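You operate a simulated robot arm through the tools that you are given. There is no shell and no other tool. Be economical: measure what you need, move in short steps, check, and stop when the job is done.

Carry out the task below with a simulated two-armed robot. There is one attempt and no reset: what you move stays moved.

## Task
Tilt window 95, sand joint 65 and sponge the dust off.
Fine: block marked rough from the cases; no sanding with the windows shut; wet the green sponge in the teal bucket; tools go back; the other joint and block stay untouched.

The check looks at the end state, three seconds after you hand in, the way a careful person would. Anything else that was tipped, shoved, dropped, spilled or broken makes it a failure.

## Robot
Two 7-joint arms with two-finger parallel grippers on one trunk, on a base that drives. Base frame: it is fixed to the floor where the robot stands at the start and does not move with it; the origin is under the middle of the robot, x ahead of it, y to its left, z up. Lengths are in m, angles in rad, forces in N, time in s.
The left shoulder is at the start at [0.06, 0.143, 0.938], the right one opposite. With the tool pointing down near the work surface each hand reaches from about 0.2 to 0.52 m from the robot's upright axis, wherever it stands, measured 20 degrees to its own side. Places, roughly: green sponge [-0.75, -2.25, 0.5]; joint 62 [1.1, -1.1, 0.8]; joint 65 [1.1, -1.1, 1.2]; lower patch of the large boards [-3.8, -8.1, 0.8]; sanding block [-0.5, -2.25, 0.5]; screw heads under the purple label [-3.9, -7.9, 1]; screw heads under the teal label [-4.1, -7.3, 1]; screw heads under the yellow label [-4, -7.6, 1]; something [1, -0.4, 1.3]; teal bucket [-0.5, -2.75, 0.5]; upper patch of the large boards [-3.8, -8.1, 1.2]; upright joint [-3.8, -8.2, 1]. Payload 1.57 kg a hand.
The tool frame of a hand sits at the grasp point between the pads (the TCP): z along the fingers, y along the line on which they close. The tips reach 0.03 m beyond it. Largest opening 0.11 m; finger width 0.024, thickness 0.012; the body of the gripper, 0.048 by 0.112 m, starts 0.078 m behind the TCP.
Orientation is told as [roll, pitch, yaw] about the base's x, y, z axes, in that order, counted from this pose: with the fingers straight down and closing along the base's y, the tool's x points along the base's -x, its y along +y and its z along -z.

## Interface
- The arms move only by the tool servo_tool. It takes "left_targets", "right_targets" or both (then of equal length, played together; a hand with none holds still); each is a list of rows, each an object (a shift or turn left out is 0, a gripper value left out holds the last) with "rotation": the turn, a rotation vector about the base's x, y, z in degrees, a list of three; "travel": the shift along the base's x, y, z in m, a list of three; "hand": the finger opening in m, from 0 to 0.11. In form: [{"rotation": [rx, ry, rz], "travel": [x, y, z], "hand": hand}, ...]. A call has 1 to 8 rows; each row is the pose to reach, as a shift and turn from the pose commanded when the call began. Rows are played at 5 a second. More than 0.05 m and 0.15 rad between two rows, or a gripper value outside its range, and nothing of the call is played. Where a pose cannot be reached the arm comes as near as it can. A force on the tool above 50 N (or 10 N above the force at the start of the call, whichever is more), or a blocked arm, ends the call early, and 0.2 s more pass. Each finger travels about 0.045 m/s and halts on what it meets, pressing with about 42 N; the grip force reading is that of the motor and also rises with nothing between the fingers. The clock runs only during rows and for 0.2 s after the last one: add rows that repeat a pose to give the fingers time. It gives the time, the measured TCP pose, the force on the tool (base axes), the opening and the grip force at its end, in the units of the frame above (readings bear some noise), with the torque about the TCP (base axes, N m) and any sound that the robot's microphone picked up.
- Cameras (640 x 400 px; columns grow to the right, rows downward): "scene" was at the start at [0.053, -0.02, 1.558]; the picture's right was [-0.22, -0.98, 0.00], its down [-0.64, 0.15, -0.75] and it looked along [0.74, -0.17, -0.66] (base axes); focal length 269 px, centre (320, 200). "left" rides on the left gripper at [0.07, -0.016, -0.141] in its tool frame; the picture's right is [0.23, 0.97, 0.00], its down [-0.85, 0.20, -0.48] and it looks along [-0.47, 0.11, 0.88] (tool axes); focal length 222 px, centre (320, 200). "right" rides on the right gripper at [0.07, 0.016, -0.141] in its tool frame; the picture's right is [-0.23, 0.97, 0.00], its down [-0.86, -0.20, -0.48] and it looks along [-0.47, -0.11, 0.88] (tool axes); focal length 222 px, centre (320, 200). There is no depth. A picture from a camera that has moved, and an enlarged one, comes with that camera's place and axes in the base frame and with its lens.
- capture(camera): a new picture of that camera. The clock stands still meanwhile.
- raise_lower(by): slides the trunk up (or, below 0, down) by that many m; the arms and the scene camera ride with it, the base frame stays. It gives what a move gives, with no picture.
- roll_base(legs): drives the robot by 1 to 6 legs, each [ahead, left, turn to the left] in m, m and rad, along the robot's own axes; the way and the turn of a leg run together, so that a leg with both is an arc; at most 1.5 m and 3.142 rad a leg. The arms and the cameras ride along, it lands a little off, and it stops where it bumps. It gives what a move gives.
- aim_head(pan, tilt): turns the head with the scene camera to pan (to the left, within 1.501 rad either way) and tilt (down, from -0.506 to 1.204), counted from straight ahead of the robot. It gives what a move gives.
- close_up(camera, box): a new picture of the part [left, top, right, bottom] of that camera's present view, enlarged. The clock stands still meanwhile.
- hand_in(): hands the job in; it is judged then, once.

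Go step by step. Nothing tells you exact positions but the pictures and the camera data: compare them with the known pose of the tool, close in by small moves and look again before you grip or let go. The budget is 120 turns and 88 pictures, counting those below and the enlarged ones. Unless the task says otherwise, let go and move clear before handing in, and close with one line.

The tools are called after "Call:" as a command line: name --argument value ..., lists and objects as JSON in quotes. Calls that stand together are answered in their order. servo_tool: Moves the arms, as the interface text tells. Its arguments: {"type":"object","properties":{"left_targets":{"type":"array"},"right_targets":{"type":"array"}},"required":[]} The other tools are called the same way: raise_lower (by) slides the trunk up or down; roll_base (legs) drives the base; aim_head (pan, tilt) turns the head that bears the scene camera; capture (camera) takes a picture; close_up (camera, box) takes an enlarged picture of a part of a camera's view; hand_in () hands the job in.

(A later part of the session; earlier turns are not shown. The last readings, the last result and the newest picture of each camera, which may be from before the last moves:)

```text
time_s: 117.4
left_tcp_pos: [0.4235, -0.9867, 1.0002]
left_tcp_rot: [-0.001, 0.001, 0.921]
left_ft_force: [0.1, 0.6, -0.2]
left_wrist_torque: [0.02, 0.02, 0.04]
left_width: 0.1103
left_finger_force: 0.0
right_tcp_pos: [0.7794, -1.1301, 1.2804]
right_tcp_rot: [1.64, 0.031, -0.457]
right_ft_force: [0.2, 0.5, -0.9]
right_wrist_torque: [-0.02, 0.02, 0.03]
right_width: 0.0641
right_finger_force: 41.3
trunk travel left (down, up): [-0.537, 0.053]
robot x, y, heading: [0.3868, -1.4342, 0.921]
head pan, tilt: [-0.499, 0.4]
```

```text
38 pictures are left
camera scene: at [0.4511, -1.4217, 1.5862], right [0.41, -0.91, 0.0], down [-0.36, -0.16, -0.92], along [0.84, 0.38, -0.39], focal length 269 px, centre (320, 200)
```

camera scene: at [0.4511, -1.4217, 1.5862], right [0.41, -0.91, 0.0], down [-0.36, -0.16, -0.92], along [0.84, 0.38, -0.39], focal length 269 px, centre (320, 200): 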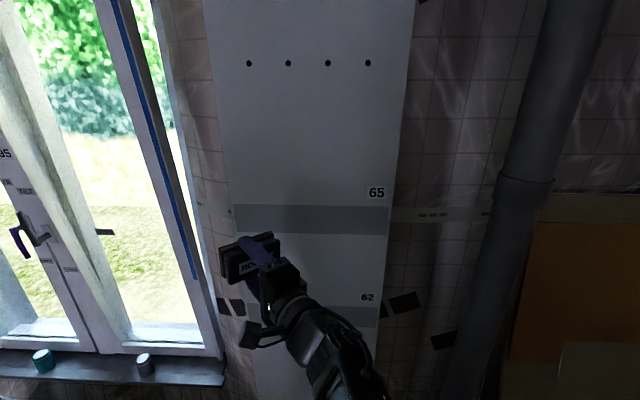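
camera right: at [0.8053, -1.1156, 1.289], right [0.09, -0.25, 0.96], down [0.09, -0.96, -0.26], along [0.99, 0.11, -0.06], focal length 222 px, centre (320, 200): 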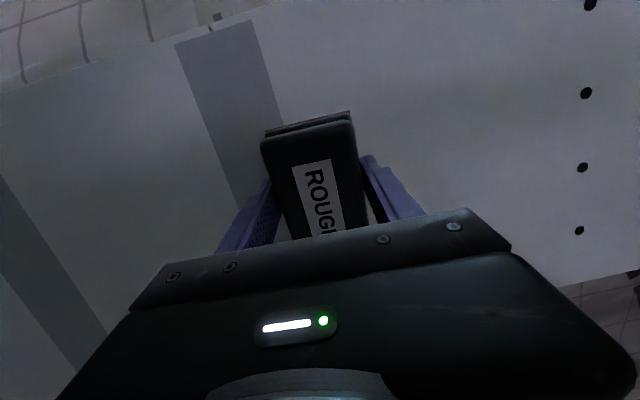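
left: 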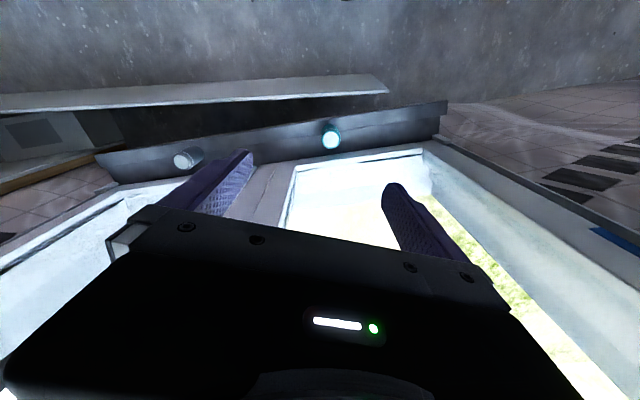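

Better stance. I turn the hand square to the wall and bring the block 8–9 cm off the strip's middle.

Call:
servo_tool --right_targets '[{"rotation": [-0.2, 0.6, -6.8], "travel": [0.032, -0.004, -0.008]}, {"rotation": [-0.5, 1.2, -13.7], "travel": [0.065, -0.008, -0.017]}, {"rotation": [-0.7, 1.8, -20.5], "travel": [0.097, -0.012, -0.025]}, {"rotation": [-1.0, 2.4, -27.3], "travel": [0.13, -0.015, -0.033]}, {"rotation": [-1.2, 3.0, -34.2], "travel": [0.162, -0.019, -0.042]}, {"rotation": [-1.5, 3.7, -41], "travel": [0.194, -0.0225, -0.05]}, {"rotation": [-1.5, 3.7, -41], "travel": [0.194, -0.0225, -0.05]}]'

Call:
capture --camera "right"

```text
time_s: 119.0
left_tcp_pos: [0.4219, -0.9856, 1.0]
left_tcp_rot: [0.0, 0.0, 0.918]
left_ft_force: [-0.4, 0.4, -0.5]
left_wrist_torque: [0.01, 0.02, 0.01]
left_width: 0.11
left_finger_force: 0.1
right_tcp_pos: [0.9721, -1.1539, 1.23]
right_tcp_rot: [1.574, 0.055, -1.177]
right_ft_force: [1.4, 0.0, -1.5]
right_wrist_torque: [0.0, 0.03, -0.02]
right_width: 0.064
right_finger_force: 41.9
trunk travel left (down, up): [-0.537, 0.053]
robot x, y, heading: [0.3855, -1.4384, 0.921]
head pan, tilt: [-0.499, 0.4]
```

```text
37 pictures are left
camera right: at [0.8158, -1.1444, 1.2495], right [0.1, -0.26, 0.96], down [-0.12, -0.96, -0.25], along [0.99, -0.09, -0.13], focal length 222 px, centre (320, 200)
```

right: 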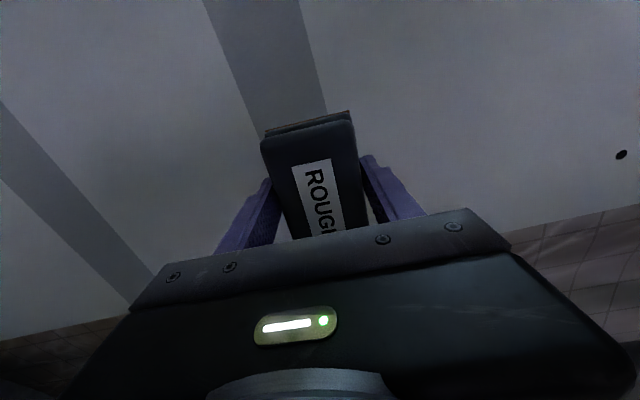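

Reachable and square. I remove the 3° in-plane tilt and advance to just short of contact.

Call:
servo_tool --right_targets '[{"rotation": [-1.4, -0.6, 0], "travel": [0.018, 0.0078, 0]}, {"rotation": [-2.9, -1.22, 0], "travel": [0.037, 0.0155, 0]}, {"rotation": [-2.9, -1.22, 0], "travel": [0.055, 0.0233, 0]}, {"rotation": [-2.9, -1.22, 0], "travel": [0.065, 0.027, 0]}, {"rotation": [-2.9, -1.22, 0], "travel": [0.07, 0.0295, 0]}]'

Call:
servo_tool --right_targets '[{"travel": [0.0046, 0.0019, 0]}, {"travel": [0.0092, 0.0039, 0]}, {"travel": [0.0138, 0.0058, 0]}]'

```text
time_s: 120.2
left_tcp_pos: [0.4226, -0.9855, 1.0002]
left_tcp_rot: [0.0, -0.002, 0.919]
left_ft_force: [0.1, -0.4, -0.5]
left_wrist_torque: [0.02, -0.02, 0.01]
left_width: 0.1104
left_finger_force: 0.1
right_tcp_pos: [1.0437, -1.1232, 1.2306]
right_tcp_rot: [1.574, -0.001, -1.174]
right_ft_force: [0.0, 0.5, -1.4]
right_wrist_torque: [0.02, 0.03, 0.0]
right_width: 0.0641
right_finger_force: 42.0
trunk travel left (down, up): [-0.537, 0.053]
robot x, y, heading: [0.383, -1.438, 0.922]
head pan, tilt: [-0.499, 0.4]
```

```text
time_s: 121.0
left_tcp_pos: [0.4226, -0.987, 0.9998]
left_tcp_rot: [0.0, 0.001, 0.92]
left_ft_force: [0.3, 0.4, -0.8]
left_wrist_torque: [0.0, -0.01, 0.02]
left_width: 0.1099
left_finger_force: 0.1
right_tcp_pos: [1.0588, -1.1173, 1.2301]
right_tcp_rot: [1.575, 0.0, -1.174]
right_ft_force: [-0.3, -0.9, -0.4]
right_wrist_torque: [-0.01, 0.0, -0.04]
right_width: 0.0642
right_finger_force: 42.0
trunk travel left (down, up): [-0.537, 0.053]
robot x, y, heading: [0.3846, -1.4349, 0.923]
head pan, tilt: [-0.499, 0.4]
```

No contact yet at u≈0.543; I creep on.

Call:
servo_tool --right_targets '[{"travel": [0.0046, 0.0019, 0]}, {"travel": [0.0092, 0.0039, 0]}, {"travel": [0.0115, 0.0049, 0]}]'

Call:
capture --camera "right"

```text
time_s: 121.8
left_tcp_pos: [0.423, -0.9863, 1.0013]
left_tcp_rot: [0.0, 0.0, 0.92]
left_ft_force: [-0.5, -0.1, 0.6]
left_wrist_torque: [-0.02, -0.03, -0.04]
left_width: 0.1101
left_finger_force: 0.0
right_tcp_pos: [1.0681, -1.1129, 1.2302]
right_tcp_rot: [1.574, -0.001, -1.175]
right_ft_force: [-0.2, -0.6, -1.5]
right_wrist_torque: [0.02, 0.05, 0.04]
right_width: 0.0642
right_finger_force: 41.2
trunk travel left (down, up): [-0.537, 0.053]
robot x, y, heading: [0.3863, -1.4334, 0.918]
head pan, tilt: [-0.499, 0.4]
```

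```text
36 pictures are left
camera right: at [0.9117, -1.1024, 1.2458], right [0.08, -0.21, 0.97], down [-0.11, -0.97, -0.2], along [0.99, -0.09, -0.11], focal length 222 px, centre (320, 200)
```

right: 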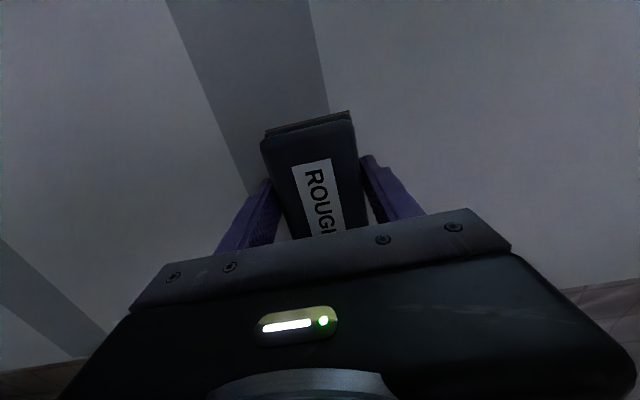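

The board seems ~1.5 cm further. I continue creeping with small steps.

Call:
servo_tool --right_targets '[{"travel": [0.0046, 0.0019, 0]}, {"travel": [0.0092, 0.0039, 0]}, {"travel": [0.0115, 0.0049, 0]}]'

Call:
servo_tool --right_targets '[{"travel": [0.0023, 0.001, 0]}, {"travel": [0.0046, 0.0019, 0]}, {"travel": [0.0069, 0.0029, 0]}]'

```text
time_s: 122.6
left_tcp_pos: [0.4226, -0.9859, 1.0005]
left_tcp_rot: [0.0, 0.001, 0.918]
left_ft_force: [-1.0, -0.7, 0.0]
left_wrist_torque: [0.0, 0.02, -0.03]
left_width: 0.1098
left_finger_force: 0.1
right_tcp_pos: [1.0807, -1.1081, 1.2304]
right_tcp_rot: [1.575, 0.0, -1.174]
right_ft_force: [0.1, -0.6, -1.4]
right_wrist_torque: [0.01, 0.02, 0.03]
right_width: 0.0641
right_finger_force: 42.2
trunk travel left (down, up): [-0.537, 0.053]
robot x, y, heading: [0.3848, -1.4372, 0.919]
head pan, tilt: [-0.499, 0.4]
```

```text
time_s: 123.4
left_tcp_pos: [0.4224, -0.9864, 1.0007]
left_tcp_rot: [0.0, -0.001, 0.92]
left_ft_force: [-0.5, -1.2, -0.6]
left_wrist_torque: [0.0, 0.01, -0.02]
left_width: 0.11
left_finger_force: 0.0
right_tcp_pos: [1.0867, -1.1047, 1.2303]
right_tcp_rot: [1.573, 0.002, -1.176]
right_ft_force: [0.2, 0.7, -1.4]
right_wrist_torque: [0.03, 0.02, 0.0]
right_width: 0.0642
right_finger_force: 42.3
trunk travel left (down, up): [-0.537, 0.053]
robot x, y, heading: [0.3858, -1.4362, 0.922]
head pan, tilt: [-0.499, 0.4]
```

Still free; continue.

Call:
servo_tool --right_targets '[{"travel": [0.0028, 0.0012, 0]}, {"travel": [0.0055, 0.0023, 0]}, {"travel": [0.0083, 0.0035, 0]}]'

Call:
capture --camera "scene"

```text
time_s: 124.2
left_tcp_pos: [0.4228, -0.9862, 1.0001]
left_tcp_rot: [0.001, 0.001, 0.919]
left_ft_force: [0.2, -0.8, 0.5]
left_wrist_torque: [0.02, 0.0, -0.05]
left_width: 0.1099
left_finger_force: 0.0
right_tcp_pos: [1.0968, -1.1014, 1.2302]
right_tcp_rot: [1.572, -0.001, -1.176]
right_ft_force: [-0.7, 1.0, -2.3]
right_wrist_torque: [-0.01, 0.0, 0.0]
right_width: 0.0641
right_finger_force: 41.9
trunk travel left (down, up): [-0.537, 0.053]
robot x, y, heading: [0.3826, -1.4379, 0.919]
head pan, tilt: [-0.499, 0.4]
```

```text
35 pictures are left
camera scene: at [0.4514, -1.4216, 1.5862], right [0.41, -0.91, 0.0], down [-0.36, -0.16, -0.92], along [0.84, 0.38, -0.39], focal length 269 px, centre (320, 200)
```

scene: 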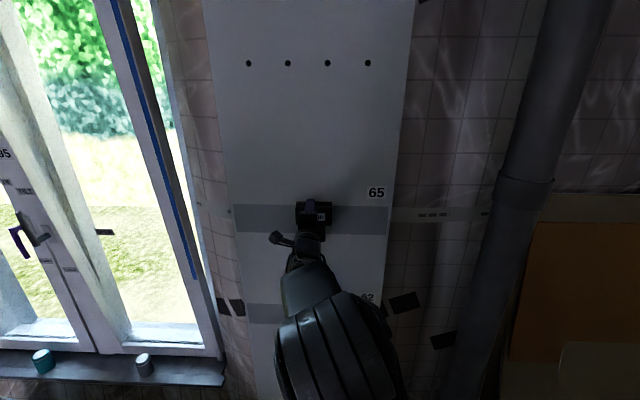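

Triangulating label 65 puts the board at u≈0.63, so the strip spans z≈1.143–1.24 and v≈-1.19…-1.69. I lower to z 1.21 and creep on to contact.

Call:
servo_tool --right_targets '[{"travel": [0, 0, -0.02]}, {"travel": [0.0028, 0.0012, -0.02]}, {"travel": [0.0055, 0.0023, -0.02]}, {"travel": [0.0083, 0.0035, -0.02]}]'

Call:
servo_tool --right_targets '[{"travel": [0.0028, 0.0012, 0]}, {"travel": [0.0055, 0.0023, 0]}, {"travel": [0.0083, 0.0035, 0]}]'

```text
time_s: 125.2
left_tcp_pos: [0.4179, -0.9881, 1.0006]
left_tcp_rot: [-0.002, -0.003, 0.92]
left_ft_force: [0.1, -0.3, 1.2]
left_wrist_torque: [0.0, 0.01, 0.01]
left_width: 0.11
left_finger_force: 0.0
right_tcp_pos: [1.098, -1.0996, 1.211]
right_tcp_rot: [1.572, -0.002, -1.175]
right_ft_force: [-41.4, -20.1, -14.6]
right_wrist_torque: [-0.02, 0.6, -0.46]
right_width: 0.0641
right_finger_force: 41.3
trunk travel left (down, up): [-0.537, 0.053]
robot x, y, heading: [0.3843, -1.4383, 0.921]
head pan, tilt: [-0.499, 0.4]
```

```text
time_s: 125.9
left_tcp_pos: [0.4171, -0.9897, 1.0011]
left_tcp_rot: [-0.003, -0.003, 0.919]
left_ft_force: [-0.4, 0.2, 0.4]
left_wrist_torque: [-0.02, -0.05, 0.01]
left_width: 0.1102
left_finger_force: 0.0
right_tcp_pos: [1.1016, -1.0988, 1.2127]
right_tcp_rot: [1.576, 0.001, -1.173]
right_ft_force: [-32.8, -17.1, 6.8]
right_wrist_torque: [-0.55, 0.13, -0.66]
right_width: 0.0642
right_finger_force: 41.9
trunk travel left (down, up): [-0.537, 0.053]
robot x, y, heading: [0.3835, -1.4328, 0.916]
head pan, tilt: [-0.499, 0.4]
stopped in row 3 (right hand): the force on the tool passed its limit (the readings are from after the stop); the commanded pose is now the measured one
```

Contact at u≈0.587 with ~37 N. I ease off 3 mm and start a stroke to the left end at z≈1.21.

Call:
servo_tool --right_targets '[{"travel": [-0.0028, -0.0012, 0]}, {"travel": [-0.0144, 0.0265, 0]}, {"travel": [-0.0261, 0.0541, 0]}, {"travel": [-0.0377, 0.0818, 0]}, {"travel": [-0.0494, 0.1094, 0]}]'

```text
time_s: 127.1
left_tcp_pos: [0.4193, -0.9863, 1.0]
left_tcp_rot: [-0.002, -0.003, 0.92]
left_ft_force: [0.0, -0.7, 0.1]
left_wrist_torque: [-0.02, 0.0, 0.02]
left_width: 0.1098
left_finger_force: 0.1
right_tcp_pos: [1.0565, -0.9856, 1.21]
right_tcp_rot: [1.57, -0.001, -1.171]
right_ft_force: [-10.9, -8.7, -1.6]
right_wrist_torque: [-0.49, 0.23, -0.4]
right_width: 0.0642
right_finger_force: 41.9
trunk travel left (down, up): [-0.537, 0.053]
robot x, y, heading: [0.3863, -1.4373, 0.917]
head pan, tilt: [-0.499, 0.4]
```

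Good stroke at ~13 N. On to the left end, then back right.

Call:
servo_tool --right_targets '[{"travel": [-0.0087, 0.0266, 0]}, {"travel": [-0.0196, 0.0524, 0]}, {"travel": [-0.0304, 0.0783, 0]}, {"travel": [-0.0304, 0.0783, 0]}]'

Call:
servo_tool --right_targets '[{"travel": [0.0116, -0.0277, 0]}, {"travel": [0.0233, -0.0553, 0]}, {"travel": [0.0349, -0.083, 0]}, {"travel": [0.0466, -0.1106, 0]}, {"travel": [0.0582, -0.1383, 0]}, {"travel": [0.0698, -0.166, 0]}, {"travel": [0.0815, -0.1936, 0]}]'

Call:
capture --camera "scene"

```text
time_s: 127.6
left_tcp_pos: [0.4198, -0.9879, 1.0003]
left_tcp_rot: [-0.001, 0.001, 0.92]
left_ft_force: [0.2, 0.3, -0.4]
left_wrist_torque: [-0.01, 0.0, 0.01]
left_width: 0.1101
left_finger_force: 0.1
right_tcp_pos: [1.0414, -0.9449, 1.211]
right_tcp_rot: [1.578, 0.001, -1.179]
right_ft_force: [-11.3, -8.0, 0.0]
right_wrist_torque: [-0.2, 0.44, -0.22]
right_width: 0.0646
right_finger_force: 41.7
trunk travel left (down, up): [-0.537, 0.053]
robot x, y, heading: [0.3859, -1.4372, 0.92]
head pan, tilt: [-0.499, 0.4]
stopped in row 2 (right hand): the force on the tool passed its limit (the readings are from after the stop); the commanded pose is now the measured one
```

```text
time_s: 128.7
left_tcp_pos: [0.4201, -0.9891, 1.0004]
left_tcp_rot: [0.001, -0.002, 0.923]
left_ft_force: [-0.3, 0.0, 0.0]
left_wrist_torque: [-0.01, 0.01, 0.01]
left_width: 0.1099
left_finger_force: 0.1
right_tcp_pos: [1.0862, -1.0597, 1.2104]
right_tcp_rot: [1.574, -0.001, -1.169]
right_ft_force: [-19.0, -7.5, 2.8]
right_wrist_torque: [-0.43, 0.44, -0.6]
right_width: 0.0643
right_finger_force: 41.9
trunk travel left (down, up): [-0.537, 0.053]
robot x, y, heading: [0.3822, -1.4367, 0.925]
head pan, tilt: [-0.499, 0.4]
stopped in row 5 (right hand): the force on the tool passed its limit (the readings are from after the stop); the commanded pose is now the measured one
```

```text
34 pictures are left
camera scene: at [0.4474, -1.4252, 1.5864], right [0.41, -0.91, 0.0], down [-0.35, -0.16, -0.92], along [0.84, 0.38, -0.39], focal length 269 px, centre (320, 200)
```

scene: 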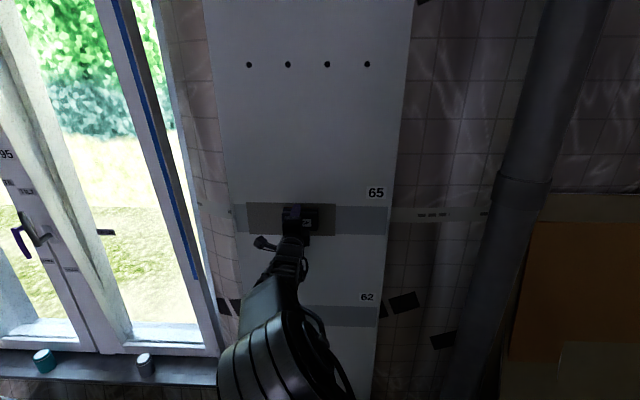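

The sanded area is visible as a dusty patch. I zoom to see how much of the strip's height each stroke covers.

Call:
close_up --camera "scene" --box '[220, 170, 410, 270]'

```text
3.37 times, centred on (315, 220) of scene
camera zoom: at [0.4474, -1.4252, 1.5864], right [0.41, -0.91, 0.0], down [-0.35, -0.16, -0.92], along [0.84, 0.38, -0.39], focal length 906 px, centre (337, 133)
```

zoom: 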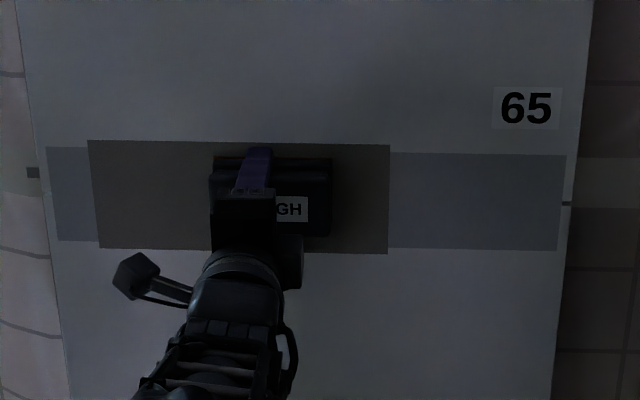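

Each stroke covers the full strip height; remaining are a bit at the left end and the right third. I stroke back to the left end, lighter.

Call:
servo_tool --right_targets '[{"travel": [-0.0018, -0.0008, 0]}, {"travel": [-0.0119, 0.0227, 0]}, {"travel": [-0.0216, 0.0457, 0]}, {"travel": [-0.0313, 0.0688, 0]}, {"travel": [-0.041, 0.0918, 0]}, {"travel": [-0.0503, 0.1152, 0]}, {"travel": [-0.0591, 0.1387, 0]}, {"travel": [-0.065, 0.153, 0]}]'

Call:
capture --camera "scene"

```text
time_s: 130.5
left_tcp_pos: [0.4204, -0.9867, 0.9998]
left_tcp_rot: [0.0, 0.002, 0.922]
left_ft_force: [-0.5, 0.3, 0.1]
left_wrist_torque: [-0.03, -0.01, 0.0]
left_width: 0.1099
left_finger_force: 0.0
right_tcp_pos: [1.0244, -0.9044, 1.2062]
right_tcp_rot: [1.57, 0.0, -1.172]
right_ft_force: [-0.2, 0.5, -1.4]
right_wrist_torque: [0.01, 0.04, 0.03]
right_width: 0.0642
right_finger_force: 42.1
trunk travel left (down, up): [-0.537, 0.053]
robot x, y, heading: [0.3802, -1.4356, 0.923]
head pan, tilt: [-0.499, 0.4]
```

```text
32 pictures are left
camera scene: at [0.4505, -1.4215, 1.5862], right [0.41, -0.91, 0.0], down [-0.36, -0.16, -0.92], along [0.84, 0.38, -0.39], focal length 269 px, centre (320, 200)
```

scene: 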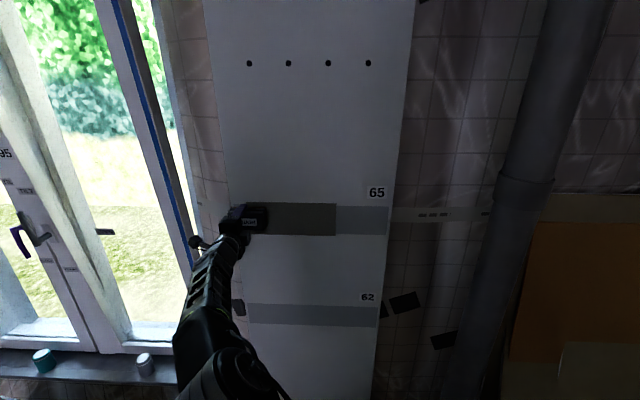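

Left end reached, contact faded at the end. I press 4 mm there, then stroke along the whole strip to the right, following its slight slope.

Call:
servo_tool --right_targets '[{"travel": [0.0018, 0.0008, 0]}, {"travel": [0.0037, 0.0016, 0]}, {"travel": [0.0055, 0.0023, 0]}]'

Call:
servo_tool --right_targets '[{"travel": [0.0106, -0.0281, 0]}, {"travel": [0.0212, -0.0562, 0]}, {"travel": [0.0318, -0.0843, 0]}, {"travel": [0.0424, -0.1124, 0]}, {"travel": [0.053, -0.1405, 0]}, {"travel": [0.0636, -0.1686, 0]}]'

```text
time_s: 131.3
left_tcp_pos: [0.4176, -0.9874, 0.9991]
left_tcp_rot: [-0.002, -0.004, 0.922]
left_ft_force: [0.2, 0.6, 1.0]
left_wrist_torque: [0.02, 0.02, -0.03]
left_width: 0.1101
left_finger_force: 0.2
right_tcp_pos: [1.025, -0.9051, 1.2077]
right_tcp_rot: [1.573, 0.001, -1.172]
right_ft_force: [-35.9, -23.2, -15.6]
right_wrist_torque: [-0.39, 1.54, -1.42]
right_width: 0.0645
right_finger_force: 41.9
trunk travel left (down, up): [-0.537, 0.053]
robot x, y, heading: [0.3818, -1.4345, 0.921]
head pan, tilt: [-0.499, 0.4]
```

```text
time_s: 132.7
left_tcp_pos: [0.4181, -0.9864, 1.0008]
left_tcp_rot: [-0.001, -0.002, 0.922]
left_ft_force: [0.8, -0.7, 0.8]
left_wrist_torque: [-0.01, 0.02, -0.05]
left_width: 0.1101
left_finger_force: 0.1
right_tcp_pos: [1.0925, -1.074, 1.2088]
right_tcp_rot: [1.574, 0.0, -1.174]
right_ft_force: [-21.4, -4.0, 1.2]
right_wrist_torque: [0.25, 0.7, 0.14]
right_width: 0.0641
right_finger_force: 41.5
trunk travel left (down, up): [-0.537, 0.053]
robot x, y, heading: [0.3807, -1.4377, 0.922]
head pan, tilt: [-0.499, 0.4]
```

Steady ~20 N. I continue to the right end.

Call:
servo_tool --right_targets '[{"travel": [0.0106, -0.0281, 0]}, {"travel": [0.0212, -0.0562, 0]}, {"travel": [0.0318, -0.0843, 0]}, {"travel": [0.0424, -0.1124, 0]}, {"travel": [0.053, -0.1405, 0]}, {"travel": [0.0636, -0.1686, 0]}, {"travel": [0.071, -0.188, 0]}]'

Call:
close_up --camera "scene" --box '[220, 170, 410, 270]'

```text
time_s: 134.3
left_tcp_pos: [0.4201, -0.9852, 0.9993]
left_tcp_rot: [-0.002, 0.001, 0.922]
left_ft_force: [0.7, 0.7, -1.1]
left_wrist_torque: [0.0, 0.01, 0.03]
left_width: 0.1103
left_finger_force: 0.1
right_tcp_pos: [1.1648, -1.2594, 1.2075]
right_tcp_rot: [1.572, -0.001, -1.173]
right_ft_force: [0.5, 0.1, -1.2]
right_wrist_torque: [0.0, 0.03, 0.02]
right_width: 0.0644
right_finger_force: 42.4
trunk travel left (down, up): [-0.537, 0.053]
robot x, y, heading: [0.3822, -1.4371, 0.921]
head pan, tilt: [-0.499, 0.4]
```

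```text
3.37 times, centred on (315, 220) of scene
camera zoom: at [0.4508, -1.4221, 1.5862], right [0.41, -0.91, 0.0], down [-0.36, -0.16, -0.92], along [0.84, 0.38, -0.39], focal length 906 px, centre (337, 133)
```

zoom: 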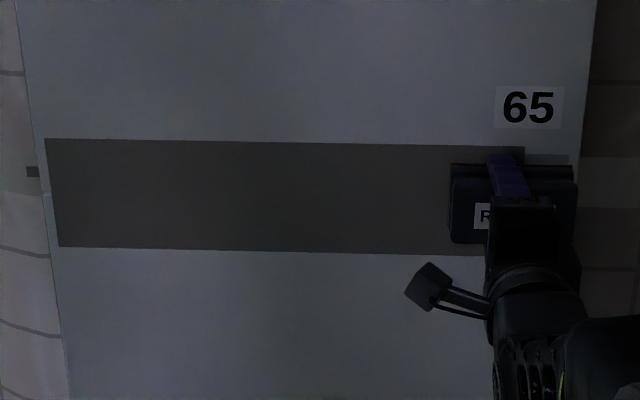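

Only the last ~4 cm at the right end remain (contact faded there). I press in and make a short stroke.

Call:
servo_tool --right_targets '[{"travel": [0.0018, 0.0008, 0]}, {"travel": [0.0037, 0.0016, 0]}, {"travel": [0.0046, 0.0019, 0]}, {"travel": [-0.001, 0.016, 0]}, {"travel": [-0.007, 0.03, 0]}, {"travel": [-0.001, 0.016, 0]}, {"travel": [0.0055, 0.0005, 0]}, {"travel": [0.007, -0.003, 0]}]'

Call:
servo_tool --right_targets '[{"travel": [-0.028, -0.0117, 0]}, {"travel": [-0.06, -0.025, 0]}, {"travel": [-0.1, -0.035, 0]}, {"travel": [-0.14, -0.05, 0]}]'

Call:
close_up --camera "scene" --box '[220, 170, 410, 270]'

```text
time_s: 136.1
left_tcp_pos: [0.4159, -0.9849, 0.9989]
left_tcp_rot: [-0.004, 0.0, 0.922]
left_ft_force: [1.5, 0.3, 0.3]
left_wrist_torque: [0.02, 0.0, 0.01]
left_width: 0.1099
left_finger_force: 0.0
right_tcp_pos: [1.1641, -1.2566, 1.2132]
right_tcp_rot: [1.579, -0.003, -1.162]
right_ft_force: [-25.0, 9.8, 1.9]
right_wrist_torque: [0.49, 0.97, 0.37]
right_width: 0.0645
right_finger_force: 42.0
trunk travel left (down, up): [-0.537, 0.053]
robot x, y, heading: [0.3861, -1.4362, 0.925]
head pan, tilt: [-0.499, 0.4]
```

```text
time_s: 137.1
left_tcp_pos: [0.4199, -0.9873, 1.0002]
left_tcp_rot: [0.001, 0.002, 0.921]
left_ft_force: [-0.2, 0.2, 0.2]
left_wrist_torque: [0.01, -0.04, -0.02]
left_width: 0.1096
left_finger_force: 0.0
right_tcp_pos: [1.0315, -1.3131, 1.2069]
right_tcp_rot: [1.57, -0.002, -1.172]
right_ft_force: [-0.2, -0.4, -1.5]
right_wrist_torque: [0.06, 0.0, -0.03]
right_width: 0.0644
right_finger_force: 42.4
trunk travel left (down, up): [-0.537, 0.053]
robot x, y, heading: [0.3873, -1.4368, 0.918]
head pan, tilt: [-0.499, 0.4]
```

```text
3.37 times, centred on (315, 220) of scene
camera zoom: at [0.4496, -1.4227, 1.5863], right [0.41, -0.91, 0.0], down [-0.35, -0.16, -0.92], along [0.84, 0.38, -0.39], focal length 906 px, centre (337, 133)
```

zoom: 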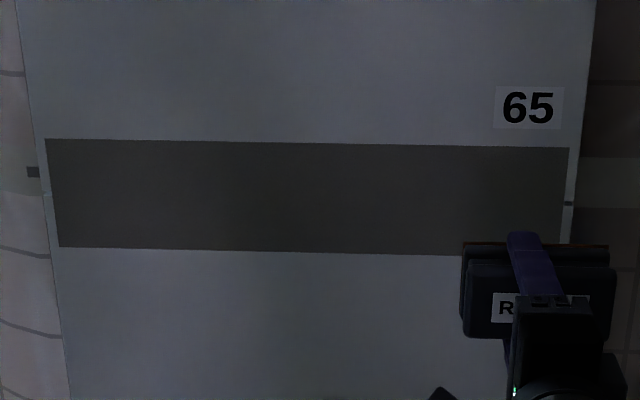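

Joint 65 is fully sanded and dusty all along. Now I back away, fold the hand down and turn to return the block.

Call:
roll_base --legs '[[-0.3565, -0.1175, 0]]'

Call:
servo_tool --right_targets '[{"rotation": [-3.1, 7.38, 0], "travel": [-0.015, 0.001, -0.018]}, {"rotation": [-6.2, 14.76, 0], "travel": [-0.03, 0.002, -0.036]}, {"rotation": [-9.3, 22.14, 0], "travel": [-0.045, 0.003, -0.054]}, {"rotation": [-12.4, 29.52, 0], "travel": [-0.06, 0.004, -0.072]}, {"rotation": [-15.5, 36.9, 0], "travel": [-0.075, 0.005, -0.09]}, {"rotation": [-18.6, 44.28, 0], "travel": [-0.09, 0.006, -0.108]}, {"rotation": [-21.7, 51.66, 0], "travel": [-0.105, 0.007, -0.126]}, {"rotation": [-24.8, 59.04, 0], "travel": [-0.12, 0.008, -0.144]}]'

Call:
servo_tool --right_targets '[{"rotation": [-3.1, 7.38, 0], "travel": [-0.015, 0.001, -0.018]}, {"rotation": [-6.2, 14.76, 0], "travel": [-0.03, 0.002, -0.036]}, {"rotation": [-9.3, 22.14, 0], "travel": [-0.045, 0.003, -0.054]}, {"rotation": [-10.1, 23.9, 0], "travel": [-0.045, 0.003, -0.054]}, {"rotation": [-10.1, 23.9, 0], "travel": [-0.045, 0.003, -0.054]}]'

Call:
servo_tool --right_targets '[{"rotation": [0, 0, 8]}, {"rotation": [0, 0, 16]}, {"rotation": [0, 0, 24]}, {"rotation": [0, 0, 30]}, {"rotation": [0, 0, 30]}]'

Call:
roll_base --legs '[[0, 0, 2.62]]'

```text
time_s: 139.5
left_tcp_pos: [0.3005, -1.3382, 1.0002]
left_tcp_rot: [-0.001, -0.001, 0.919]
left_ft_force: [0.5, 0.1, 0.7]
left_wrist_torque: [0.01, 0.0, -0.02]
left_width: 0.1098
left_finger_force: 0.0
right_tcp_pos: [0.9116, -1.6677, 1.2082]
right_tcp_rot: [1.571, 0.0, -1.175]
right_ft_force: [-0.1, -0.3, -0.3]
right_wrist_torque: [0.01, 0.02, 0.01]
right_width: 0.0643
right_finger_force: 42.1
trunk travel left (down, up): [-0.537, 0.053]
robot x, y, heading: [0.2623, -1.7858, 0.921]
head pan, tilt: [-0.499, 0.4]
```

```text
time_s: 141.3
left_tcp_pos: [0.3018, -1.3391, 1.0003]
left_tcp_rot: [-0.001, 0.001, 0.918]
left_ft_force: [0.1, -0.4, -0.5]
left_wrist_torque: [-0.01, 0.01, 0.03]
left_width: 0.1098
left_finger_force: 0.0
right_tcp_pos: [0.7916, -1.6575, 1.0646]
right_tcp_rot: [0.452, -0.002, -1.175]
right_ft_force: [-0.1, -0.1, -2.3]
right_wrist_torque: [-0.01, 0.01, 0.0]
right_width: 0.0643
right_finger_force: 41.8
trunk travel left (down, up): [-0.537, 0.053]
robot x, y, heading: [0.2674, -1.7887, 0.919]
head pan, tilt: [-0.499, 0.4]
```

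```text
time_s: 142.5
left_tcp_pos: [0.3023, -1.3402, 0.9992]
left_tcp_rot: [0.0, -0.001, 0.918]
left_ft_force: [0.4, -0.4, 0.1]
left_wrist_torque: [0.01, -0.01, -0.02]
left_width: 0.1099
left_finger_force: 0.1
right_tcp_pos: [0.7471, -1.6545, 1.0098]
right_tcp_rot: [0.0, -0.004, -1.172]
right_ft_force: [0.6, 0.4, -1.0]
right_wrist_torque: [0.02, 0.0, -0.02]
right_width: 0.064
right_finger_force: 42.4
trunk travel left (down, up): [-0.537, 0.053]
robot x, y, heading: [0.2596, -1.7895, 0.914]
head pan, tilt: [-0.499, 0.4]
```

```text
time_s: 143.7
left_tcp_pos: [0.3004, -1.3385, 0.9994]
left_tcp_rot: [-0.001, 0.0, 0.918]
left_ft_force: [-0.3, 0.3, -1.2]
left_wrist_torque: [0.04, 0.0, -0.04]
left_width: 0.1101
left_finger_force: 0.1
right_tcp_pos: [0.7474, -1.6539, 1.0082]
right_tcp_rot: [0.002, -0.004, -0.647]
right_ft_force: [-0.2, 0.1, -1.7]
right_wrist_torque: [0.01, -0.01, 0.01]
right_width: 0.0641
right_finger_force: 42.6
trunk travel left (down, up): [-0.537, 0.053]
robot x, y, heading: [0.2633, -1.7882, 0.921]
head pan, tilt: [-0.499, 0.4]
```

```text
time_s: 150.3
left_tcp_pos: [0.0063, -2.1586, 0.9996]
left_tcp_rot: [0.001, 0.0, -2.737]
left_ft_force: [0.0, 0.5, 0.1]
left_wrist_torque: [-0.03, 0.01, 0.0]
left_width: 0.1102
left_finger_force: 0.0
right_tcp_pos: [-0.2258, -1.6631, 1.0093]
right_tcp_rot: [0.002, -0.003, 1.979]
right_ft_force: [-0.7, 0.6, -2.3]
right_wrist_torque: [0.0, 0.02, 0.04]
right_width: 0.0644
right_finger_force: 41.9
trunk travel left (down, up): [-0.537, 0.053]
robot x, y, heading: [0.263, -1.7905, -2.737]
head pan, tilt: [-0.499, 0.4]
```

Facing the crates again; I drive back to the same spot and lower the trunk.

Call:
roll_base --legs '[[0.3, 0.177, 0], [0.19, 0, -0.003]]'

Call:
raise_lower --by -0.25

Call:
aim_head --pan -0.2 --tilt 0.9

Call:
capture --camera "scene"

```text
time_s: 153.7
left_tcp_pos: [-0.3774, -2.5124, 0.9986]
left_tcp_rot: [0.0, 0.002, -2.742]
left_ft_force: [-0.3, 0.8, 0.3]
left_wrist_torque: [0.02, -0.05, 0.0]
left_width: 0.1103
left_finger_force: 0.0
right_tcp_pos: [-0.6074, -2.0175, 1.0094]
right_tcp_rot: [-0.002, -0.003, 1.974]
right_ft_force: [-0.6, 0.3, -1.3]
right_wrist_torque: [-0.02, -0.04, 0.0]
right_width: 0.0642
right_finger_force: 42.2
trunk travel left (down, up): [-0.537, 0.053]
robot x, y, heading: [-0.1178, -2.146, -2.742]
head pan, tilt: [-0.499, 0.4]
```

```text
time_s: 156.3
left_tcp_pos: [-0.3747, -2.5121, 0.7503]
left_tcp_rot: [0.0, 0.0, -2.739]
left_ft_force: [-0.9, 0.1, -0.4]
left_wrist_torque: [-0.01, -0.05, -0.01]
left_width: 0.1101
left_finger_force: 0.0
right_tcp_pos: [-0.6065, -2.0176, 0.7587]
right_tcp_rot: [0.001, -0.003, 1.975]
right_ft_force: [0.1, -0.5, -1.0]
right_wrist_torque: [-0.05, -0.01, 0.0]
right_width: 0.0642
right_finger_force: 41.8
trunk travel left (down, up): [-0.287, 0.303]
robot x, y, heading: [-0.1189, -2.1416, -2.737]
head pan, tilt: [-0.499, 0.4]
```

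```text
time_s: 157.2
left_tcp_pos: [-0.3758, -2.5113, 0.7487]
left_tcp_rot: [-0.001, -0.001, -2.739]
left_ft_force: [-0.4, 0.9, 0.7]
left_wrist_torque: [0.02, -0.01, 0.02]
left_width: 0.11
left_finger_force: 0.1
right_tcp_pos: [-0.6071, -2.0168, 0.7596]
right_tcp_rot: [0.002, -0.002, 1.976]
right_ft_force: [-0.7, -0.5, -1.0]
right_wrist_torque: [-0.01, -0.04, 0.02]
right_width: 0.0642
right_finger_force: 42.6
trunk travel left (down, up): [-0.287, 0.303]
robot x, y, heading: [-0.1165, -2.1427, -2.736]
head pan, tilt: [-0.201, 0.901]
```

```text
29 pictures are left
camera scene: at [-0.1659, -2.1461, 1.2933], right [-0.2, 0.98, 0.0], down [0.77, 0.16, -0.62], along [-0.61, -0.12, -0.78], focal length 269 px, centre (320, 200)
```

scene: 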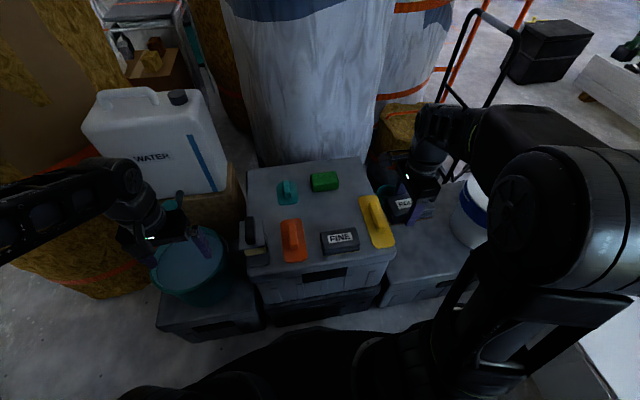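

The crate scene is unchanged. I carry the block over its old place and set it down.

Call:
servo_tool --right_targets '[{"rotation": [0, 0, -0.4], "travel": [-0.012, -0.04, 0]}, {"rotation": [0, 0, -0.4], "travel": [-0.024, -0.08, 0]}, {"rotation": [0, 0, -0.4], "travel": [-0.036, -0.12, 0]}, {"rotation": [0, 0, -0.4], "travel": [-0.049, -0.16, 0]}, {"rotation": [0, 0, -0.4], "travel": [-0.061, -0.2, 0]}, {"rotation": [0, 0, -0.4], "travel": [-0.061, -0.2, -0.045]}, {"rotation": [0, 0, -0.4], "travel": [-0.061, -0.2, -0.09]}, {"rotation": [0, 0, -0.4], "travel": [-0.061, -0.2, -0.125]}]'

Call:
capture --camera "right"

```text
time_s: 159.0
left_tcp_pos: [-0.3745, -2.5117, 0.7493]
left_tcp_rot: [0.0, 0.002, -2.741]
left_ft_force: [0.0, 0.8, 0.0]
left_wrist_torque: [0.01, 0.01, 0.0]
left_width: 0.1101
left_finger_force: 0.0
right_tcp_pos: [-0.668, -2.2161, 0.6334]
right_tcp_rot: [0.0, -0.004, 1.967]
right_ft_force: [-0.6, 0.3, -1.9]
right_wrist_torque: [-0.03, 0.0, 0.0]
right_width: 0.0641
right_finger_force: 41.8
trunk travel left (down, up): [-0.287, 0.303]
robot x, y, heading: [-0.1222, -2.1409, -2.737]
head pan, tilt: [-0.201, 0.901]
```

```text
28 pictures are left
camera right: at [-0.6554, -2.2881, 0.7742], right [-0.99, -0.17, 0.0], down [-0.15, 0.86, 0.48], along [-0.08, 0.47, -0.88], focal length 222 px, centre (320, 200)
```

right: 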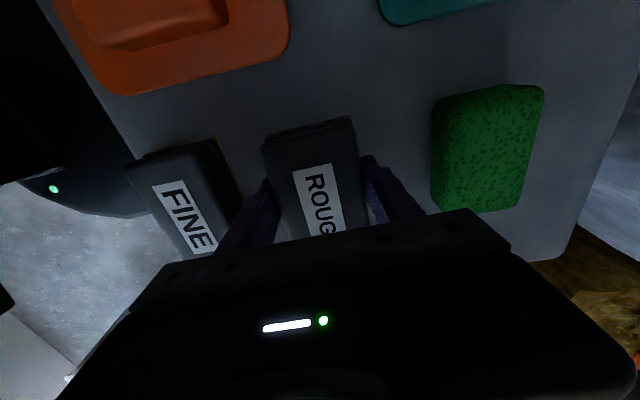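

Same view as at pick-up. I lower the last 2 cm, check for contact, then release.

Call:
servo_tool --right_targets '[{"travel": [0, 0, -0.008]}, {"travel": [0, 0, -0.015]}, {"travel": [0, 0, -0.02]}, {"travel": [0, 0, -0.02]}]'

```text
time_s: 160.0
left_tcp_pos: [-0.3742, -2.5123, 0.7491]
left_tcp_rot: [0.0, -0.002, -2.74]
left_ft_force: [-0.6, -0.1, 0.3]
left_wrist_torque: [0.02, 0.02, 0.02]
left_width: 0.1099
left_finger_force: 0.0
right_tcp_pos: [-0.6676, -2.2166, 0.615]
right_tcp_rot: [0.001, -0.002, 1.969]
right_ft_force: [-0.6, 0.0, -0.9]
right_wrist_torque: [-0.02, 0.02, -0.01]
right_width: 0.0641
right_finger_force: 41.4
trunk travel left (down, up): [-0.287, 0.303]
robot x, y, heading: [-0.1205, -2.1397, -2.738]
head pan, tilt: [-0.201, 0.901]
```

Call:
servo_tool --right_targets '[{"travel": [0, 0, -0.0015]}, {"travel": [0, 0, -0.003]}, {"travel": [0, 0, -0.003]}]'

```text
time_s: 160.8
left_tcp_pos: [-0.3745, -2.5121, 0.7497]
left_tcp_rot: [-0.002, 0.0, -2.74]
left_ft_force: [0.0, -0.4, 0.0]
left_wrist_torque: [-0.01, -0.02, 0.0]
left_width: 0.1099
left_finger_force: 0.1
right_tcp_pos: [-0.6684, -2.2177, 0.611]
right_tcp_rot: [0.002, -0.003, 1.97]
right_ft_force: [0.5, -0.4, 0.1]
right_wrist_torque: [-0.07, -0.14, 0.05]
right_width: 0.0643
right_finger_force: 42.2
trunk travel left (down, up): [-0.287, 0.303]
robot x, y, heading: [-0.1196, -2.144, -2.738]
head pan, tilt: [-0.201, 0.901]
```

It rests on the crate. I open, rise, and move over the sponge.

Call:
servo_tool --right_targets '[{"travel": [0, 0, -0.001], "hand": 0.1}, {"travel": [0, 0, -0.001], "hand": 0.1}, {"travel": [0, 0, -0.001], "hand": 0.1}, {"travel": [0, 0, 0.0], "hand": 0.1}, {"travel": [0, 0, 0.04], "hand": 0.11}, {"travel": [0, 0, 0.08], "hand": 0.11}, {"travel": [-0.04, -0.014, 0.12], "hand": 0.11}, {"travel": [-0.08, -0.028, 0.12], "hand": 0.11}]'

Call:
servo_tool --right_targets '[{"travel": [-0.038, -0.012, 0]}, {"travel": [-0.038, -0.012, -0.03]}, {"travel": [-0.038, -0.012, -0.03]}]'

Call:
capture --camera "right"

Call:
close_up --camera "scene" --box '[230, 100, 430, 280]'

```text
refused: row 7 steps farther than a row can; nothing moved
```

```text
time_s: 161.3
left_tcp_pos: [-0.3753, -2.5104, 0.7503]
left_tcp_rot: [0.0, 0.001, -2.74]
left_ft_force: [-0.5, -0.1, -0.4]
left_wrist_torque: [-0.02, -0.05, -0.02]
left_width: 0.11
left_finger_force: 0.2
right_tcp_pos: [-0.7062, -2.2271, 0.6088]
right_tcp_rot: [0.002, -0.007, 1.966]
right_ft_force: [4.0, -0.6, 8.6]
right_wrist_torque: [-0.3, -0.43, 0.0]
right_width: 0.0645
right_finger_force: 42.6
right hand out of reach, approached as far as the arm can: row 2
trunk travel left (down, up): [-0.287, 0.303]
robot x, y, heading: [-0.1229, -2.139, -2.743]
head pan, tilt: [-0.201, 0.901]
stopped in row 2 (right hand): the force on the tool passed its limit (the readings are from after the stop); the commanded pose is now the measured one
```

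```text
27 pictures are left
camera right: at [-0.6935, -2.2987, 0.7507], right [-0.99, -0.17, 0.0], down [-0.14, 0.86, 0.48], along [-0.08, 0.48, -0.88], focal length 222 px, centre (320, 200)
```

right: 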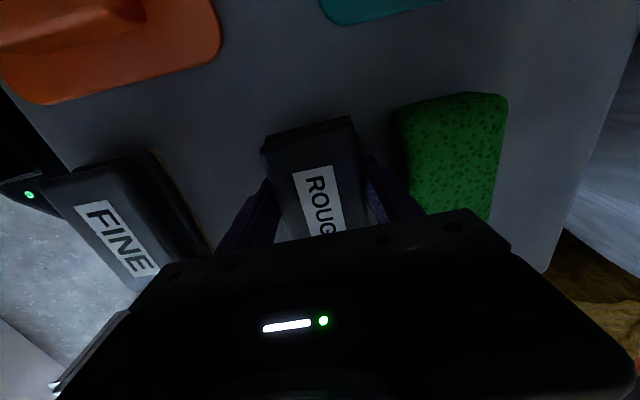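

```text
2.22 times, centred on (330, 190) of scene
camera zoom: at [-0.1658, -2.1458, 1.2934], right [-0.2, 0.98, 0.0], down [0.77, 0.16, -0.62], along [-0.61, -0.12, -0.78], focal length 598 px, centre (298, 222)
```

zoom: 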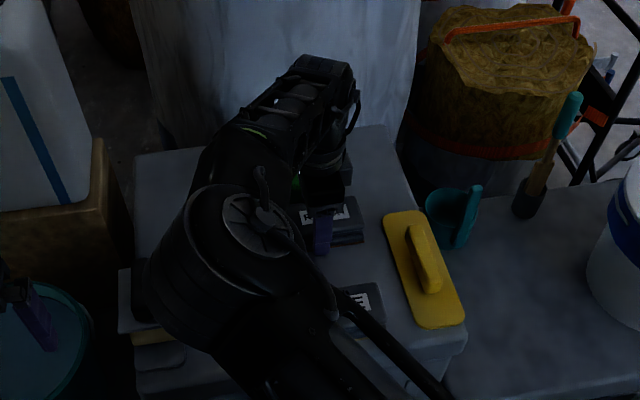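

My first call was refused and the next one slid the still-held block ~4 cm along the crate; it is upright. I lift it slightly, return it to its place and set it down.

Call:
servo_tool --right_targets '[{"travel": [0, 0, 0.01]}, {"travel": [0.02, 0.005, 0.015]}, {"travel": [0.0383, 0.01, 0.015]}, {"travel": [0.0383, 0.01, 0.008]}, {"travel": [0.0383, 0.01, 0.003]}, {"travel": [0.0383, 0.01, 0.003]}]'

Call:
capture --camera "right"

```text
time_s: 162.7
left_tcp_pos: [-0.3757, -2.5131, 0.7491]
left_tcp_rot: [0.0, 0.001, -2.741]
left_ft_force: [0.4, -0.1, -0.5]
left_wrist_torque: [0.02, 0.0, 0.02]
left_width: 0.1101
left_finger_force: 0.1
right_tcp_pos: [-0.6697, -2.2172, 0.6103]
right_tcp_rot: [-0.001, -0.009, 1.967]
right_ft_force: [-0.6, 0.5, -1.6]
right_wrist_torque: [-0.04, -0.04, -0.01]
right_width: 0.0641
right_finger_force: 41.8
trunk travel left (down, up): [-0.287, 0.303]
robot x, y, heading: [-0.1208, -2.1389, -2.74]
head pan, tilt: [-0.201, 0.901]
```

```text
25 pictures are left
camera right: at [-0.6555, -2.2881, 0.7515], right [-0.99, -0.17, 0.0], down [-0.14, 0.86, 0.48], along [-0.08, 0.48, -0.87], focal length 222 px, centre (320, 200)
```

right: 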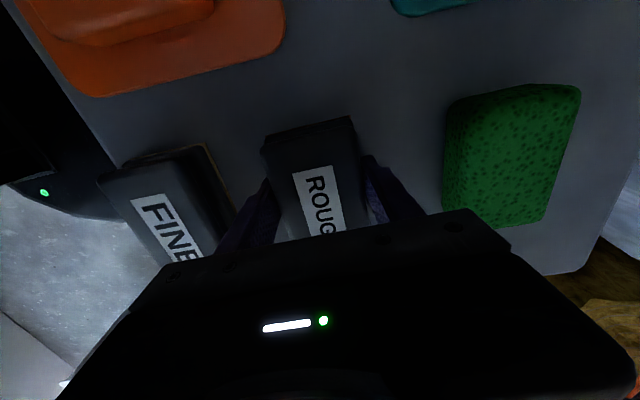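

Block is back in place and the sponge is unmoved. I let it down the last millimetres and open.

Call:
servo_tool --right_targets '[{"travel": [0, 0, -0.001]}, {"travel": [0, 0, -0.0015], "hand": 0.1}, {"travel": [0, 0, -0.0015], "hand": 0.1}, {"travel": [0, 0, -0.0015], "hand": 0.1}, {"travel": [0, 0, -0.0015], "hand": 0.1}]'

```text
time_s: 163.9
left_tcp_pos: [-0.3745, -2.5107, 0.7499]
left_tcp_rot: [0.001, 0.002, -2.741]
left_ft_force: [0.6, -0.2, 0.4]
left_wrist_torque: [-0.05, 0.01, -0.01]
left_width: 0.11
left_finger_force: 0.0
right_tcp_pos: [-0.6678, -2.2167, 0.6102]
right_tcp_rot: [0.0, -0.007, 1.969]
right_ft_force: [-0.6, 0.6, 1.0]
right_wrist_torque: [-0.02, -0.01, 0.01]
right_width: 0.1002
right_finger_force: 0.1
trunk travel left (down, up): [-0.287, 0.303]
robot x, y, heading: [-0.1228, -2.1416, -2.741]
head pan, tilt: [-0.201, 0.901]
```

Call:
servo_tool --right_targets '[{"travel": [0, 0, 0.04]}, {"travel": [0, 0, 0.08], "hand": 0.11}, {"travel": [0, 0, 0.11], "hand": 0.11}, {"travel": [-0.04, -0.014, 0.11]}, {"travel": [-0.08, -0.028, 0.11]}, {"travel": [-0.118, -0.04, 0.11]}, {"travel": [-0.118, -0.04, 0.09]}, {"travel": [-0.118, -0.04, 0.09]}]'

Call:
capture --camera "right"

```text
time_s: 165.7
left_tcp_pos: [-0.3761, -2.5125, 0.7495]
left_tcp_rot: [-0.002, 0.002, -2.739]
left_ft_force: [0.6, -0.5, 0.3]
left_wrist_torque: [0.02, 0.0, -0.01]
left_width: 0.1098
left_finger_force: 0.1
right_tcp_pos: [-0.7225, -2.2509, 0.7049]
right_tcp_rot: [0.001, -0.008, 1.968]
right_ft_force: [0.6, -0.9, 0.1]
right_wrist_torque: [-0.03, 0.03, 0.02]
right_width: 0.11
right_finger_force: 0.0
right hand out of reach, approached as far as the arm can: row 5, 6, 7, 8
trunk travel left (down, up): [-0.287, 0.303]
robot x, y, heading: [-0.1212, -2.1398, -2.74]
head pan, tilt: [-0.201, 0.901]
```

```text
24 pictures are left
camera right: at [-0.7099, -2.3225, 0.8452], right [-0.99, -0.17, 0.01], down [-0.14, 0.86, 0.48], along [-0.09, 0.48, -0.87], focal length 222 px, centre (320, 200)
```

right: 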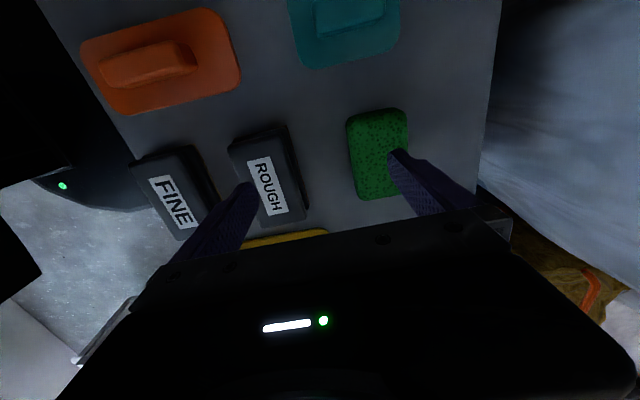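

The sponge is ~4 cm out of reach; I creep the base 3 cm closer and raise the shoulders a little so the arm can stretch level.

Call:
raise_lower --by 0.1

Call:
roll_base --legs '[[0.03, 0, 0]]'

Call:
servo_tool --right_targets '[{"travel": [-0.02, -0.005, -0.03]}, {"travel": [-0.039, -0.004, -0.06]}, {"travel": [-0.039, 0.002, -0.09]}, {"travel": [-0.039, 0.002, -0.09]}]'

```text
time_s: 167.1
left_tcp_pos: [-0.3766, -2.5116, 0.8486]
left_tcp_rot: [-0.001, 0.001, -2.74]
left_ft_force: [0.7, 0.1, 0.7]
left_wrist_torque: [0.0, -0.01, -0.03]
left_width: 0.1101
left_finger_force: 0.1
right_tcp_pos: [-0.7237, -2.2509, 0.8039]
right_tcp_rot: [0.004, -0.01, 1.966]
right_ft_force: [-0.1, 0.0, 0.4]
right_wrist_torque: [-0.04, 0.01, 0.02]
right_width: 0.1104
right_finger_force: 0.0
trunk travel left (down, up): [-0.387, 0.203]
robot x, y, heading: [-0.1174, -2.1445, -2.741]
head pan, tilt: [-0.201, 0.901]
```

```text
time_s: 167.9
left_tcp_pos: [-0.4035, -2.5242, 0.8497]
left_tcp_rot: [0.001, 0.003, -2.741]
left_ft_force: [-0.8, -0.7, -0.2]
left_wrist_torque: [0.02, -0.01, 0.05]
left_width: 0.1101
left_finger_force: 0.1
right_tcp_pos: [-0.7511, -2.2623, 0.8042]
right_tcp_rot: [0.002, -0.009, 1.966]
right_ft_force: [0.0, 0.5, -0.4]
right_wrist_torque: [0.03, -0.02, 0.0]
right_width: 0.1099
right_finger_force: 0.0
trunk travel left (down, up): [-0.387, 0.203]
robot x, y, heading: [-0.1458, -2.1541, -2.74]
head pan, tilt: [-0.201, 0.901]
```

```text
time_s: 168.9
left_tcp_pos: [-0.4027, -2.523, 0.8483]
left_tcp_rot: [-0.001, 0.002, -2.739]
left_ft_force: [0.4, -0.7, -0.5]
left_wrist_torque: [0.02, 0.03, 0.04]
left_width: 0.1098
left_finger_force: 0.0
right_tcp_pos: [-0.7419, -2.2582, 0.7247]
right_tcp_rot: [0.002, -0.009, 1.967]
right_ft_force: [0.1, 0.5, -0.1]
right_wrist_torque: [0.05, 0.0, -0.06]
right_width: 0.1098
right_finger_force: 0.1
right hand out of reach, approached as far as the arm can: row 1, 2, 3, 4
trunk travel left (down, up): [-0.387, 0.203]
robot x, y, heading: [-0.1496, -2.1565, -2.741]
head pan, tilt: [-0.201, 0.901]
```

Reach grows when the hand is higher relative to the shoulder, so I raise the hand and lower the trunk by the same amount, then try again.

Call:
servo_tool --right_targets '[{"travel": [0.01, 0.004, 0.045]}, {"travel": [0.01, 0.004, 0.09]}, {"travel": [0.01, 0.004, 0.135]}, {"travel": [0.01, 0.004, 0.18]}, {"travel": [0.01, 0.004, 0.22]}, {"travel": [0.01, 0.004, 0.22]}]'

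Call:
raise_lower --by -0.24

```text
time_s: 170.3
left_tcp_pos: [-0.4044, -2.5236, 0.8486]
left_tcp_rot: [-0.001, 0.002, -2.741]
left_ft_force: [0.2, 0.4, 0.0]
left_wrist_torque: [-0.01, -0.02, -0.02]
left_width: 0.11
left_finger_force: 0.0
right_tcp_pos: [-0.7192, -2.2499, 0.9333]
right_tcp_rot: [0.011, -0.009, 1.967]
right_ft_force: [0.5, -0.8, -0.7]
right_wrist_torque: [-0.01, -0.03, -0.05]
right_width: 0.1101
right_finger_force: 0.1
right hand out of reach, approached as far as the arm can: row 5, 6
trunk travel left (down, up): [-0.387, 0.203]
robot x, y, heading: [-0.1457, -2.1562, -2.738]
head pan, tilt: [-0.201, 0.901]
```

```text
time_s: 172.8
left_tcp_pos: [-0.4034, -2.5232, 0.6089]
left_tcp_rot: [-0.001, 0.001, -2.739]
left_ft_force: [-0.1, 0.3, 0.0]
left_wrist_torque: [-0.02, 0.02, 0.02]
left_width: 0.1098
left_finger_force: 0.1
right_tcp_pos: [-0.7196, -2.2509, 0.6928]
right_tcp_rot: [0.012, -0.009, 1.967]
right_ft_force: [0.2, -0.2, 0.1]
right_wrist_torque: [0.01, -0.02, 0.0]
right_width: 0.1101
right_finger_force: 0.1
trunk travel left (down, up): [-0.147, 0.443]
robot x, y, heading: [-0.1497, -2.1509, -2.744]
head pan, tilt: [-0.201, 0.901]
```

Now at the right relative height, I reach for the sponge with a slight 10° forward lean.

Call:
servo_tool --right_targets '[{"rotation": [-1.9, 4.6, 0], "travel": [-0.02, -0.003, -0.01]}, {"rotation": [-3.9, 9.2, 0], "travel": [-0.045, -0.006, -0.015]}, {"rotation": [-3.9, 9.2, 0], "travel": [-0.0694, -0.01, -0.02]}, {"rotation": [-3.9, 9.2, 0], "travel": [-0.0694, -0.01, -0.02]}]'

Call:
capture --camera "right"

```text
time_s: 173.8
left_tcp_pos: [-0.4027, -2.5223, 0.6089]
left_tcp_rot: [0.0, 0.002, -2.741]
left_ft_force: [0.8, -0.7, -0.2]
left_wrist_torque: [0.02, 0.01, 0.0]
left_width: 0.1101
left_finger_force: 0.0
right_tcp_pos: [-0.7875, -2.2602, 0.6727]
right_tcp_rot: [0.184, -0.008, 1.967]
right_ft_force: [0.2, -0.1, -0.7]
right_wrist_torque: [-0.02, 0.02, 0.0]
right_width: 0.1099
right_finger_force: 0.0
trunk travel left (down, up): [-0.147, 0.443]
robot x, y, heading: [-0.1493, -2.1542, -2.741]
head pan, tilt: [-0.201, 0.901]
```

```text
23 pictures are left
camera right: at [-0.7511, -2.3224, 0.814], right [-0.97, -0.16, 0.18], down [-0.07, 0.9, 0.44], along [-0.23, 0.41, -0.88], focal length 222 px, centre (320, 200)
```

right: 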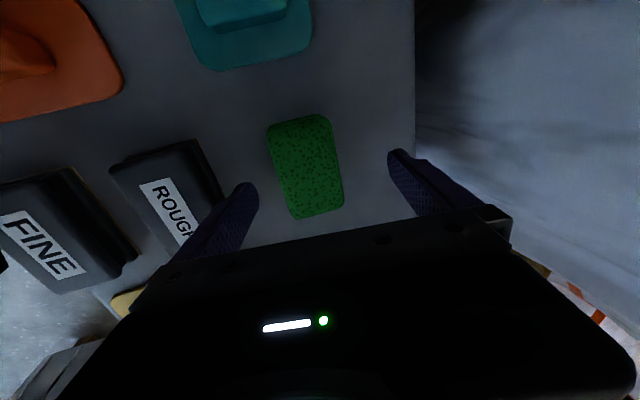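

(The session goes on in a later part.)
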